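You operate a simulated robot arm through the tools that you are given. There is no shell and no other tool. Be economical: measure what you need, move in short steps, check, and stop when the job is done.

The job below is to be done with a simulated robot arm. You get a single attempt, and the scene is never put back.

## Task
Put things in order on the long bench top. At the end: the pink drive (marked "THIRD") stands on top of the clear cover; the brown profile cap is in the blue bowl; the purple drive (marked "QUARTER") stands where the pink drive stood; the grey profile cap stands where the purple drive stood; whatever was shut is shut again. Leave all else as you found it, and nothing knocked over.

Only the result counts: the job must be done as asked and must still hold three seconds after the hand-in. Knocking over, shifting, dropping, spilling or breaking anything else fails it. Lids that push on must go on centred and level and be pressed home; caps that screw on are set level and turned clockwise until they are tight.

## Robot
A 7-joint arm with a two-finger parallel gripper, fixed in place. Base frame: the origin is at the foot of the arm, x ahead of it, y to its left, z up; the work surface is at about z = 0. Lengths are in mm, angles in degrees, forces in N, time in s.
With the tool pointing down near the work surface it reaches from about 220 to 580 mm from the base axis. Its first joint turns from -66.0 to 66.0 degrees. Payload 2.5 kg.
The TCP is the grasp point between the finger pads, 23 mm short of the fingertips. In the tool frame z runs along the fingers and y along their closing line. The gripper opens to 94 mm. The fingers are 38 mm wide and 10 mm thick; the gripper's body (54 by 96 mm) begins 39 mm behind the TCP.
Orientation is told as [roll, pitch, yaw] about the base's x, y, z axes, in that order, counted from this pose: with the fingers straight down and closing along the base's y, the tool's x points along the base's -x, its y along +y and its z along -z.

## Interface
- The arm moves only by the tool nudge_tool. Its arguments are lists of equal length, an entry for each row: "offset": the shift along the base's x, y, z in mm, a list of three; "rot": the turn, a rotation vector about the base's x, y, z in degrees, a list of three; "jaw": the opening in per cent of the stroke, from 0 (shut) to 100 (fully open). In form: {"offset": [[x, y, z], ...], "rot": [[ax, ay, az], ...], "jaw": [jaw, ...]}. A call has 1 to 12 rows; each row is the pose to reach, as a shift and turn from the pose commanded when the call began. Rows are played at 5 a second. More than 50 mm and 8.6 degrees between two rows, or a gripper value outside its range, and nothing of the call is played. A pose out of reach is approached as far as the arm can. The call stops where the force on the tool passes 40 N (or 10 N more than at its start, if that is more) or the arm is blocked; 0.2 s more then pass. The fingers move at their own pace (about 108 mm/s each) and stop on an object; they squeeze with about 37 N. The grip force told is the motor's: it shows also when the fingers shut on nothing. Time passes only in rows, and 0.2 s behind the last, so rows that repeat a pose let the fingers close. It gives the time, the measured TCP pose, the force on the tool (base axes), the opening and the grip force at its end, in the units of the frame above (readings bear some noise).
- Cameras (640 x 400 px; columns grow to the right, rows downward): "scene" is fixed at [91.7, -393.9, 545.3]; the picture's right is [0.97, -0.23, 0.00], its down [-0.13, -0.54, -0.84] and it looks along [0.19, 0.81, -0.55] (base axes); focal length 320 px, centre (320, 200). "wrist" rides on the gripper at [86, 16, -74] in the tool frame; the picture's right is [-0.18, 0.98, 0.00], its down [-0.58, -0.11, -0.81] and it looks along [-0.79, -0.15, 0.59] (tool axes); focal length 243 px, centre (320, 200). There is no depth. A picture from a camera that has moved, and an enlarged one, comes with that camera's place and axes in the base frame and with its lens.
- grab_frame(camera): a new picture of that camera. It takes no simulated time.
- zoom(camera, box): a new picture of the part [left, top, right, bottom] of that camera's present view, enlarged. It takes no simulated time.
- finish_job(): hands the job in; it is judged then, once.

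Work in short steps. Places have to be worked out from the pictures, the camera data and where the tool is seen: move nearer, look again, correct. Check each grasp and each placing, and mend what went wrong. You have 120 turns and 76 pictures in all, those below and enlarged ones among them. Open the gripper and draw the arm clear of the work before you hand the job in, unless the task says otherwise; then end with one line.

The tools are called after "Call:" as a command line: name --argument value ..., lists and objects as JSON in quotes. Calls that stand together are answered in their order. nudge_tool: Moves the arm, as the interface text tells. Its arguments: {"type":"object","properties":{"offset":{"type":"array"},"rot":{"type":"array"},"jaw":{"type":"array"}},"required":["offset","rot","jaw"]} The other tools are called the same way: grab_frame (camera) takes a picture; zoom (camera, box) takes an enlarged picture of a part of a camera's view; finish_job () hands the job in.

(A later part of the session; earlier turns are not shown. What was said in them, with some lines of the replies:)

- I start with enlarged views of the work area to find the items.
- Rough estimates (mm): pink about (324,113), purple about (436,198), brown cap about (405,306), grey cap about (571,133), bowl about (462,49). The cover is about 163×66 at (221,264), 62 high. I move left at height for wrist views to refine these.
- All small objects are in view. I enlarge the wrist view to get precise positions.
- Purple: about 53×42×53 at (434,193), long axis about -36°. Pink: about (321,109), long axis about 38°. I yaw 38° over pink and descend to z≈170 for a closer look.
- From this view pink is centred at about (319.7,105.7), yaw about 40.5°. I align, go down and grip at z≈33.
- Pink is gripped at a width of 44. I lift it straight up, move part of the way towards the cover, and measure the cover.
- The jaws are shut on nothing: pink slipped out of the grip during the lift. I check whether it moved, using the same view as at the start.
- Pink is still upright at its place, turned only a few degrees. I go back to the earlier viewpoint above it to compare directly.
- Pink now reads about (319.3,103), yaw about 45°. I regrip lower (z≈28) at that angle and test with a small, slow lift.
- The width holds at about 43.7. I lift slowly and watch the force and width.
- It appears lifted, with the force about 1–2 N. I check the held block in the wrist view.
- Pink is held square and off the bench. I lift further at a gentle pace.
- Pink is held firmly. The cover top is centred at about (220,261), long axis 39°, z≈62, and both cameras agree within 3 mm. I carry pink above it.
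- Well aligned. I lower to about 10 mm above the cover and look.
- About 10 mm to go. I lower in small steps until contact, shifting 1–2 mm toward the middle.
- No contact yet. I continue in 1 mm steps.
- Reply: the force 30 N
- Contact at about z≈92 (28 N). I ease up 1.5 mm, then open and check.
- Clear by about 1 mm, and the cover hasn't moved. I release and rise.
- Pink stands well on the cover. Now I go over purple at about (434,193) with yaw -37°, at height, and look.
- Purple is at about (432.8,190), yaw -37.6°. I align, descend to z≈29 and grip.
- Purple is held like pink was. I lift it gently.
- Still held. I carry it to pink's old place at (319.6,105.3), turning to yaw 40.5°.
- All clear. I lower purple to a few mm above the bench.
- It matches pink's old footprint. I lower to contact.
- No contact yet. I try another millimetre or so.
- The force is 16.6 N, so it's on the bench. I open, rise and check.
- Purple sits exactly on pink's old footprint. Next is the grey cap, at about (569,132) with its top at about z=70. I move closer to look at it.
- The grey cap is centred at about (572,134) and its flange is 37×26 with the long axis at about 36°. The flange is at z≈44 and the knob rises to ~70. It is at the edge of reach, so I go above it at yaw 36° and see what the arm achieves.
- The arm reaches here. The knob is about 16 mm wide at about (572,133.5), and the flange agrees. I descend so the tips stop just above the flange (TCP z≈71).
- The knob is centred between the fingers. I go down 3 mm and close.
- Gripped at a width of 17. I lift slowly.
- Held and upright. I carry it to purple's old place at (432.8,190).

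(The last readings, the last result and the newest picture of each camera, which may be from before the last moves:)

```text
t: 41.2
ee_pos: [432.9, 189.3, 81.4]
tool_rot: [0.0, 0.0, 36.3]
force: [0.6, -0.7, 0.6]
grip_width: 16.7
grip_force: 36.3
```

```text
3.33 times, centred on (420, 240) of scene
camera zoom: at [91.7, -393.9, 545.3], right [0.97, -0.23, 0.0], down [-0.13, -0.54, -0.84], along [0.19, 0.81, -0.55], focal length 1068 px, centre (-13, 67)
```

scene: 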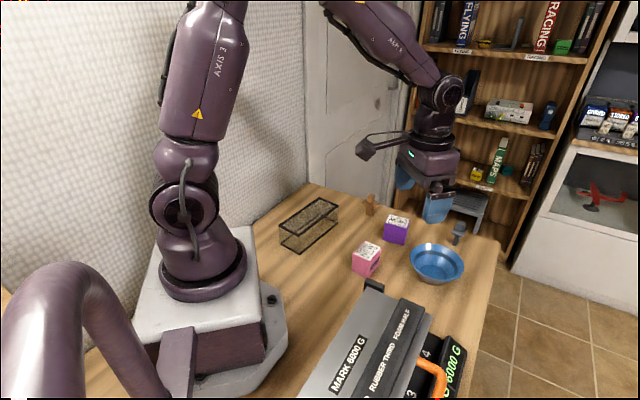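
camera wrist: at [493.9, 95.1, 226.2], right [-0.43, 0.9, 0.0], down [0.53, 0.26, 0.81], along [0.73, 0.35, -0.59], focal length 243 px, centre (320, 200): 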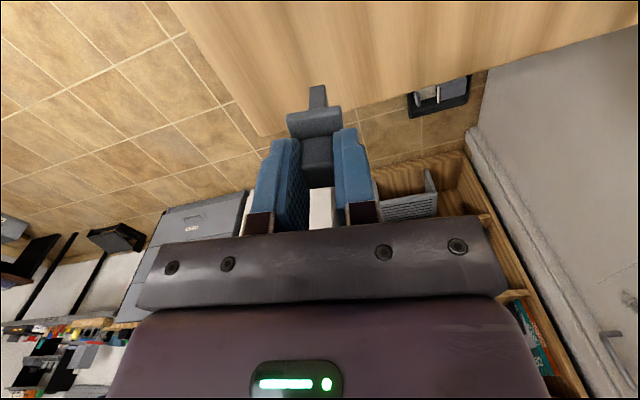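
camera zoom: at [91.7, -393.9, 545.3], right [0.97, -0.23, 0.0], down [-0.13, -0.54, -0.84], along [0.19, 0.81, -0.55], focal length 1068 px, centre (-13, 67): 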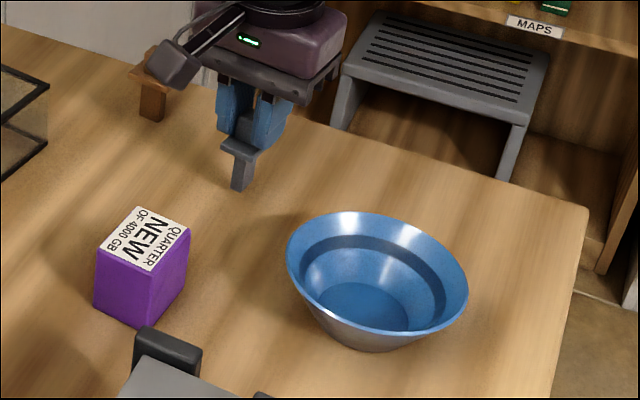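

Grey hovers about 10 mm above the right spot. I lower it slowly to contact.

Call:
nudge_tool --offset '[[0, 0, -4], [0, 0, -7], [0, 0, -8], [0, 0, -9]]' --rot '[[0, 0, 0], [0, 0, 0], [0, 0, 0], [0, 0, 0]]' --jaw '[0, 0, 0, 0]'

Call:
nudge_tool --offset '[[0, 0, -0.5], [0, 0, -1]]' --rot '[[0, 0, 0], [0, 0, 0]]' --jaw '[0, 0]'

```text
t: 42.2
ee_pos: [432.1, 188.4, 72.0]
tool_rot: [0.0, 0.0, 36.3]
force: [-0.4, 0.0, -1.1]
grip_width: 16.7
grip_force: 36.4
```

```text
t: 42.8
ee_pos: [432.3, 187.4, 70.7]
tool_rot: [0.0, 0.0, 36.2]
force: [-0.3, 0.1, -0.5]
grip_width: 16.9
grip_force: 37.8
```

Call:
nudge_tool --offset '[[0, 0, -0.5], [0, 0, -1]]' --rot '[[0, 0, 0], [0, 0, 0]]' --jaw '[0, 0]'

```text
t: 43.4
ee_pos: [432.0, 188.8, 70.5]
tool_rot: [0.1, 0.0, 36.3]
force: [-3.9, 0.0, 11.1]
grip_width: 16.8
grip_force: 37.4
```

Contact at 11 N. I ease up 0.4 mm, open moderately, and rise straight up.

Call:
nudge_tool --offset '[[0, 0, 0.4], [0, 0, 0.4], [0, 0, 0.4], [0, 0, 0.4], [0, 0, 15], [0, 0, 40], [0, 0, 80], [0, 0, 115]]' --rot '[[0, 0, 0], [0, 0, 0], [0, 0, 0], [0, 0, 0], [0, 0, 0], [0, 0, 0], [0, 0, 0], [0, 0, 0]]' --jaw '[0, 50, 50, 50, 50, 50, 50, 50]'

Call:
zoom --camera "scene" --box '[340, 180, 500, 300]'

```text
t: 45.2
ee_pos: [433.8, 188.4, 186.7]
tool_rot: [0.0, 0.0, 36.3]
force: [-0.1, 0.2, 0.2]
grip_width: 47.3
grip_force: 0.1
```

```text
3.33 times, centred on (420, 240) of scene
camera zoom: at [91.7, -393.9, 545.3], right [0.97, -0.23, 0.0], down [-0.13, -0.54, -0.84], along [0.19, 0.81, -0.55], focal length 1068 px, centre (-13, 67)
```

zoom: 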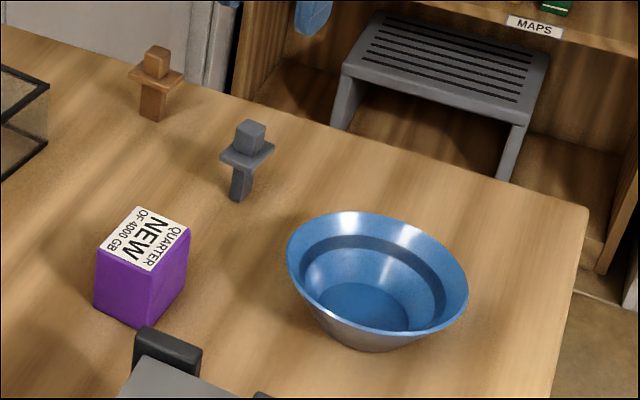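

Grey stands upright on purple's old place. The brown cap is at about (403,303) with its flange's long axis at about 131°. I move above it.

Call:
nudge_tool --offset '[[-10, 38, 0], [-20, 76, 0], [-29.5, 114, -20]]' --rot '[[0, 0, 2], [0, 0, 4], [0, 0, 5]]' --jaw '[60, 60, 60]'

Call:
zoom --camera "wrist" --box '[220, 0, 412, 120]'

```text
t: 46.0
ee_pos: [404.0, 303.0, 166.3]
tool_rot: [0.0, 0.0, 41.3]
force: [-0.1, 0.2, -0.3]
grip_width: 56.5
grip_force: 0.1
```

```text
3.33 times, centred on (316, 60) of wrist
camera zoom: at [328.8, 257.9, 240.1], right [-0.51, 0.86, 0.0], down [0.51, 0.3, 0.81], along [0.69, 0.41, -0.59], focal length 809 px, centre (333, 667)
```

zoom: 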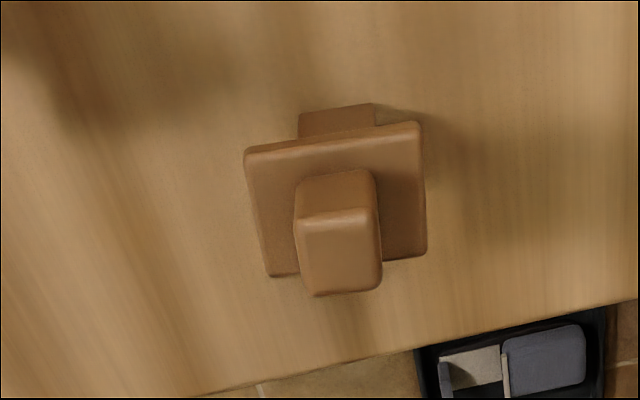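

The brown knob is at about (402,303), yaw about 40.5°. I descend and grip the same way.

Call:
nudge_tool --offset '[[-0.8, -0.2, -30], [-0.8, -0.2, -60], [-0.8, -0.2, -85], [-0.8, -0.2, -94], [-0.8, -0.2, -94], [-0.8, -0.2, -94], [-0.8, -0.2, -94], [-0.8, -0.2, -94]]' --rot '[[0, 0, -1], [0, 0, -1], [0, 0, -1], [0, 0, -1], [0, 0, -1], [0, 0, -1], [0, 0, -1], [0, 0, -1]]' --jaw '[60, 60, 60, 60, 60, 0, 0, 0]'

Call:
grab_frame --camera "wrist"

```text
t: 47.8
ee_pos: [402.3, 301.4, 72.2]
tool_rot: [0.0, 0.0, 40.3]
force: [-0.2, 0.0, 0.4]
grip_width: 16.8
grip_force: 36.9
```

```text
33 pictures are left
camera wrist: at [327.5, 258.4, 145.7], right [-0.5, 0.87, 0.0], down [0.51, 0.29, 0.81], along [0.7, 0.4, -0.59], focal length 243 px, centre (320, 200)
```

wrist: 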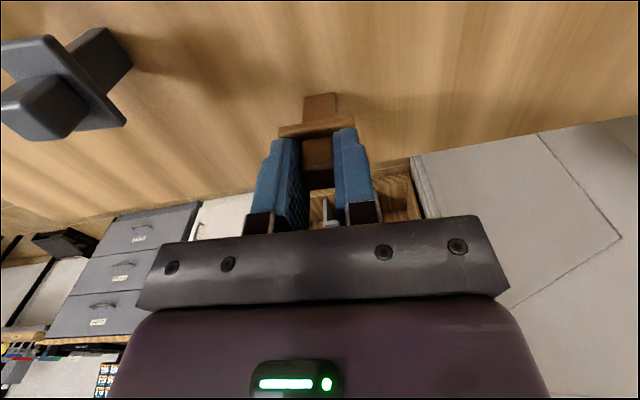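

Brown is gripped at a width of 16.8. I lift it slowly, well above everything.

Call:
nudge_tool --offset '[[0, 0, 3], [0, 0, 10], [0, 0, 25], [0, 0, 40], [0, 0, 60], [0, 0, 80], [0, 0, 100], [0, 0, 115]]' --rot '[[0, 0, 0], [0, 0, 0], [0, 0, 0], [0, 0, 0], [0, 0, 0], [0, 0, 0], [0, 0, 0], [0, 0, 0]]' --jaw '[0, 0, 0, 0, 0, 0, 0, 0]'

Call:
nudge_tool --offset '[[4, -20, 0], [9, -42, 0], [14, -64, 0], [19, -86, 0], [24, -108, 0], [29, -130, 0], [34, -152, 0], [39, -174, 0]]' --rot '[[0, 0, -5], [0, 0, -10], [0, 0, -15], [0, 0, -20], [0, 0, -25], [0, 0, -30], [0, 0, -35], [0, 0, -40]]' --jaw '[0, 0, 0, 0, 0, 0, 0, 0]'

Call:
grab_frame --camera "wrist"

```text
t: 49.6
ee_pos: [403.1, 303.8, 186.5]
tool_rot: [0.0, 0.0, 40.4]
force: [-0.1, -0.1, 0.1]
grip_width: 16.6
grip_force: 37.0
```

```text
t: 51.4
ee_pos: [441.7, 127.4, 185.2]
tool_rot: [0.0, 0.0, 0.2]
force: [0.2, -0.2, -0.2]
grip_width: 16.7
grip_force: 36.9
```

```text
32 pictures are left
camera wrist: at [355.7, 143.6, 259.3], right [0.18, 0.98, 0.0], down [0.58, -0.11, 0.81], along [0.79, -0.14, -0.59], focal length 243 px, centre (320, 200)
```

wrist: 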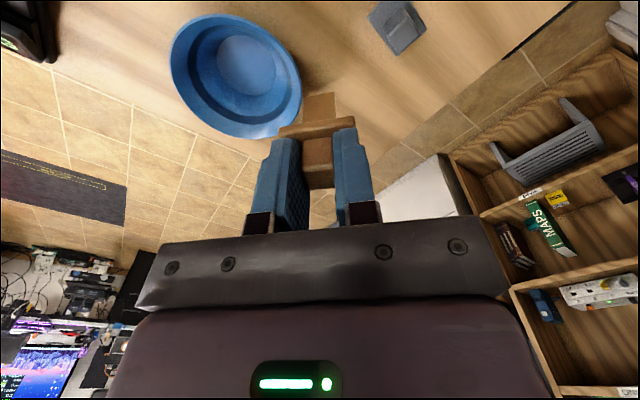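

The bowl floor centre is at about (458,48.5). I move above it and take a look before lowering.

Call:
nudge_tool --offset '[[4, -20, 0], [8, -40, 0], [12, -60, 0], [16.5, -80.5, 0], [16.5, -80.5, -20], [16.5, -80.5, -40]]' --rot '[[0, 0, 0], [0, 0, 0], [0, 0, 0], [0, 0, 0], [0, 0, 0], [0, 0, 0]]' --jaw '[0, 0, 0, 0, 0, 0]'

Call:
grab_frame --camera "wrist"

Call:
zoom --camera "scene" --box '[380, 160, 508, 290]'

```text
t: 52.8
ee_pos: [457.7, 49.2, 146.5]
tool_rot: [-0.1, 0.0, 0.2]
force: [-0.7, 0.5, 0.3]
grip_width: 16.8
grip_force: 37.1
```

```text
31 pictures are left
camera wrist: at [371.4, 64.4, 220.6], right [0.18, 0.98, 0.0], down [0.58, -0.11, 0.81], along [0.79, -0.14, -0.59], focal length 243 px, centre (320, 200)
```

wrist: 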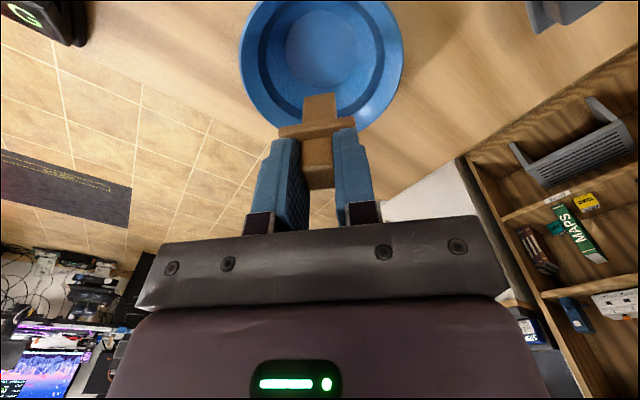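

```text
3.08 times, centred on (444, 225) of scene
camera zoom: at [91.7, -393.9, 545.3], right [0.97, -0.23, 0.0], down [-0.13, -0.54, -0.84], along [0.19, 0.81, -0.55], focal length 986 px, centre (-62, 123)
```

zoom: 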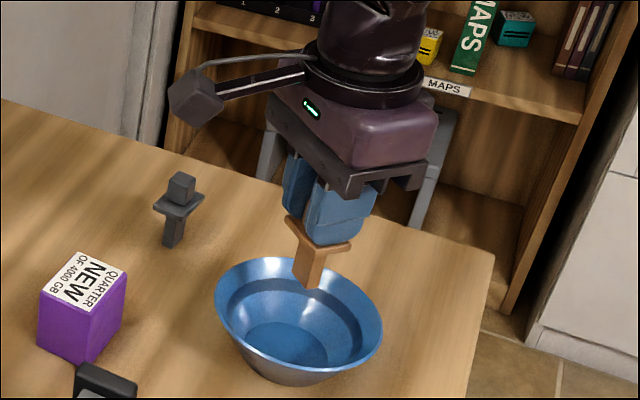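

Combined views put the bowl floor centre at about (459.5,53). I shift slightly and lower to just above the floor.

Call:
nudge_tool --offset '[[1.5, 4, 0], [1.5, 4, -15], [1.5, 4, -30], [1.5, 4, -40], [1.5, 4, -47]]' --rot '[[0, 0, 0], [0, 0, 0], [0, 0, 0], [0, 0, 0], [0, 0, 0]]' --jaw '[0, 0, 0, 0, 0]'

Call:
zoom --camera "scene" --box '[380, 210, 476, 290]'

Call:
grab_frame --camera "wrist"

```text
t: 54.0
ee_pos: [459.2, 53.2, 99.1]
tool_rot: [0.0, 0.0, 0.3]
force: [0.1, 0.0, 0.2]
grip_width: 16.8
grip_force: 37.5
```

```text
5.00 times, centred on (428, 250) of scene
camera zoom: at [91.7, -393.9, 545.3], right [0.97, -0.23, 0.0], down [-0.13, -0.54, -0.84], along [0.19, 0.81, -0.55], focal length 1603 px, centre (-220, -50)
```

zoom: 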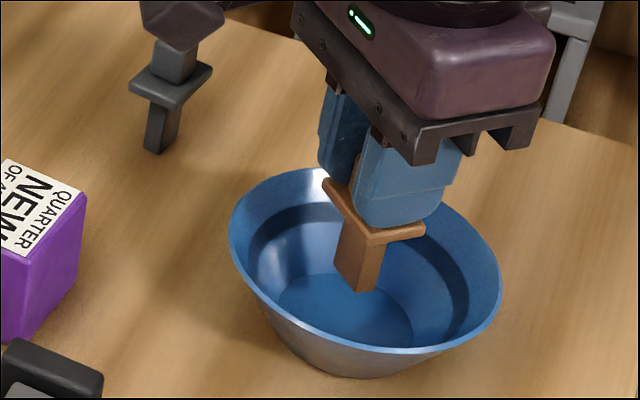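

```text
28 pictures are left
camera wrist: at [373.5, 68.1, 173.6], right [0.18, 0.98, 0.0], down [0.58, -0.11, 0.81], along [0.79, -0.14, -0.59], focal length 243 px, centre (320, 200)
```

wrist: 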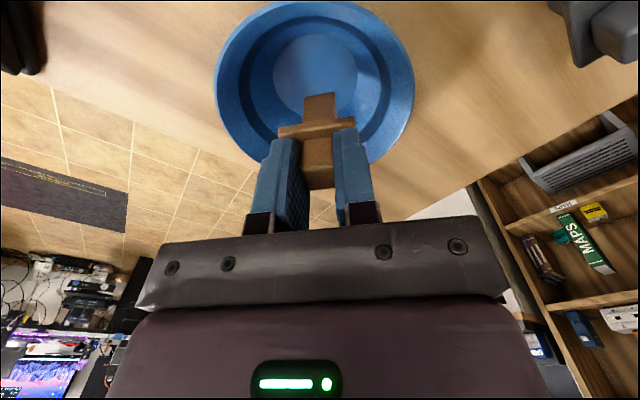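

The stem is over the floor's middle. I lower further in decreasing steps.

Call:
nudge_tool --offset '[[0, 0, -5], [0, 0, -9], [0, 0, -12], [0, 0, -14], [0, 0, -16]]' --rot '[[0, 0, 0], [0, 0, 0], [0, 0, 0], [0, 0, 0], [0, 0, 0]]' --jaw '[0, 0, 0, 0, 0]'

Call:
nudge_tool --offset '[[0, 0, -1], [0, 0, -2]]' --rot '[[0, 0, 0], [0, 0, 0]]' --jaw '[0, 0]'

```text
t: 55.2
ee_pos: [459.9, 51.9, 83.4]
tool_rot: [-0.1, 0.0, 0.4]
force: [0.3, -0.5, -0.1]
grip_width: 16.9
grip_force: 37.0
```

```text
t: 55.8
ee_pos: [460.6, 52.9, 80.7]
tool_rot: [0.0, 0.0, 0.4]
force: [0.3, 0.0, -0.3]
grip_width: 16.6
grip_force: 37.3
```

Call:
nudge_tool --offset '[[0, 0, -1], [0, 0, -2], [0, 0, -3]]' --rot '[[0, 0, 0], [0, 0, 0], [0, 0, 0]]' --jaw '[0, 0, 0]'

Call:
nudge_tool --offset '[[0, 0, -0.7], [0, 0, -1.4]]' --rot '[[0, 0, 0], [0, 0, 0]]' --jaw '[0, 0]'

```text
t: 56.6
ee_pos: [459.2, 51.6, 77.7]
tool_rot: [0.0, 0.0, 0.3]
force: [0.7, 0.0, -0.8]
grip_width: 16.7
grip_force: 36.6
```

```text
t: 57.2
ee_pos: [460.4, 52.6, 77.1]
tool_rot: [-0.1, -0.1, 0.2]
force: [-0.1, 0.0, -0.1]
grip_width: 17.0
grip_force: 37.3
```

No contact yet. I keep going in sub-millimetre steps.

Call:
nudge_tool --offset '[[0, 0, -0.7], [0, 0, -1.4]]' --rot '[[0, 0, 0], [0, 0, 0]]' --jaw '[0, 0]'

Call:
zoom --camera "scene" --box '[380, 210, 476, 290]'

```text
t: 57.8
ee_pos: [460.0, 51.9, 77.1]
tool_rot: [0.0, 0.1, 0.3]
force: [-0.9, -0.6, -0.5]
grip_width: 17.0
grip_force: 36.9
```

```text
5.00 times, centred on (428, 250) of scene
camera zoom: at [91.7, -393.9, 545.3], right [0.97, -0.23, 0.0], down [-0.13, -0.54, -0.84], along [0.19, 0.81, -0.55], focal length 1603 px, centre (-220, -50)
```

zoom: 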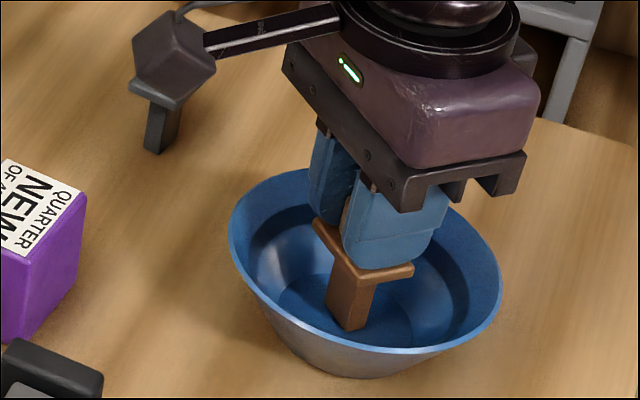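

Call:
nudge_tool --offset '[[0, 0, -0.7], [0, 0, -1.4]]' --rot '[[0, 0, 0], [0, 0, 0]]' --jaw '[0, 0]'

Call:
nudge_tool --offset '[[0, 0, -0.4], [0, 0, -0.8]]' --rot '[[0, 0, 0], [0, 0, 0]]' --jaw '[0, 0]'

```text
t: 58.4
ee_pos: [459.4, 52.6, 74.1]
tool_rot: [0.0, -0.1, 0.3]
force: [-5.4, -1.1, 17.9]
grip_width: 16.8
grip_force: 36.6
```

```text
t: 59.0
ee_pos: [461.0, 53.2, 75.4]
tool_rot: [0.0, -0.2, 0.3]
force: [-3.1, -1.4, 26.4]
grip_width: 17.1
grip_force: 36.6
```

Contact with the bowl floor. I ease off 1.1 mm, open, and rise straight up.

Call:
nudge_tool --offset '[[0, 0, 1.1], [0, 0, 1.1], [0, 0, 1.1], [0, 0, 1.1], [0, 0, 12], [0, 0, 35], [0, 0, 70], [0, 0, 115]]' --rot '[[0, 0, 0], [0, 0, 0], [0, 0, 0], [0, 0, 0], [0, 0, 0], [0, 0, 0], [0, 0, 0], [0, 0, 0]]' --jaw '[0, 45, 45, 45, 45, 45, 45, 45]'

Call:
zoom --camera "scene" --box '[340, 180, 500, 300]'

```text
t: 60.8
ee_pos: [460.8, 53.5, 189.7]
tool_rot: [0.1, 0.0, 0.3]
force: [-0.4, 0.4, -0.9]
grip_width: 42.2
grip_force: 0.1
```

```text
3.33 times, centred on (420, 240) of scene
camera zoom: at [91.7, -393.9, 545.3], right [0.97, -0.23, 0.0], down [-0.13, -0.54, -0.84], along [0.19, 0.81, -0.55], focal length 1068 px, centre (-13, 67)
```

zoom: 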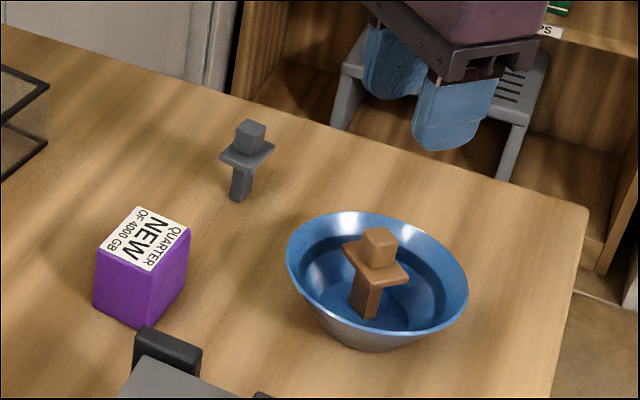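

Everything is in place and the bowl hasn't moved. I draw the arm up and away and do a final check.

Call:
nudge_tool --offset '[[-20, -10, 25], [-50, -20, 50], [-80, -30, 70], [-80, -30, 70], [-80, -30, 70]]' --rot '[[0, 0, 0], [0, 0, 0], [0, 0, 0], [0, 0, 0], [0, 0, 0]]' --jaw '[100, 100, 100, 100, 100]'

Call:
zoom --camera "scene" --box '[260, 170, 520, 400]'

```text
t: 62.0
ee_pos: [379.7, 21.3, 257.5]
tool_rot: [0.0, 0.0, 0.4]
force: [1.0, 0.3, 0.1]
grip_width: 93.9
grip_force: 0.1
```

```text
1.74 times, centred on (390, 285) of scene
camera zoom: at [91.7, -393.9, 545.3], right [0.97, -0.23, 0.0], down [-0.13, -0.54, -0.84], along [0.19, 0.81, -0.55], focal length 557 px, centre (198, 52)
```

zoom: 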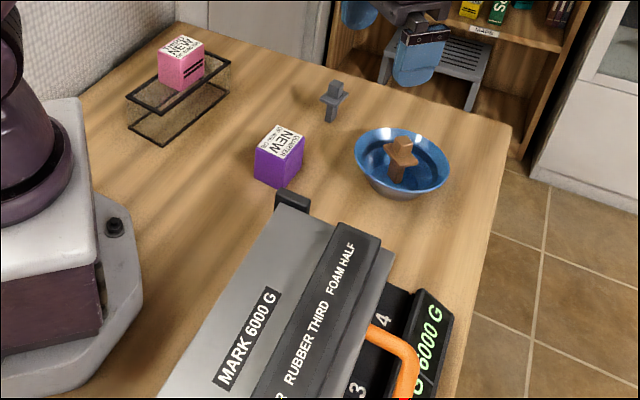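

The final view shows everything as asked and the gripper open and clear, so I hand the job in.

Call:
finish_job

```text
The job is handed in.
```

The job is handed in: the pink drive stands on the clear cover, the purple drive is where pink stood, the grey cap is where purple stood, and the brown cap is in the blue bowl. On the first try pink slipped from the grip and turned a few degrees on the bench, but it stayed upright. Nothing else was seen to move, and nothing had to be opened.
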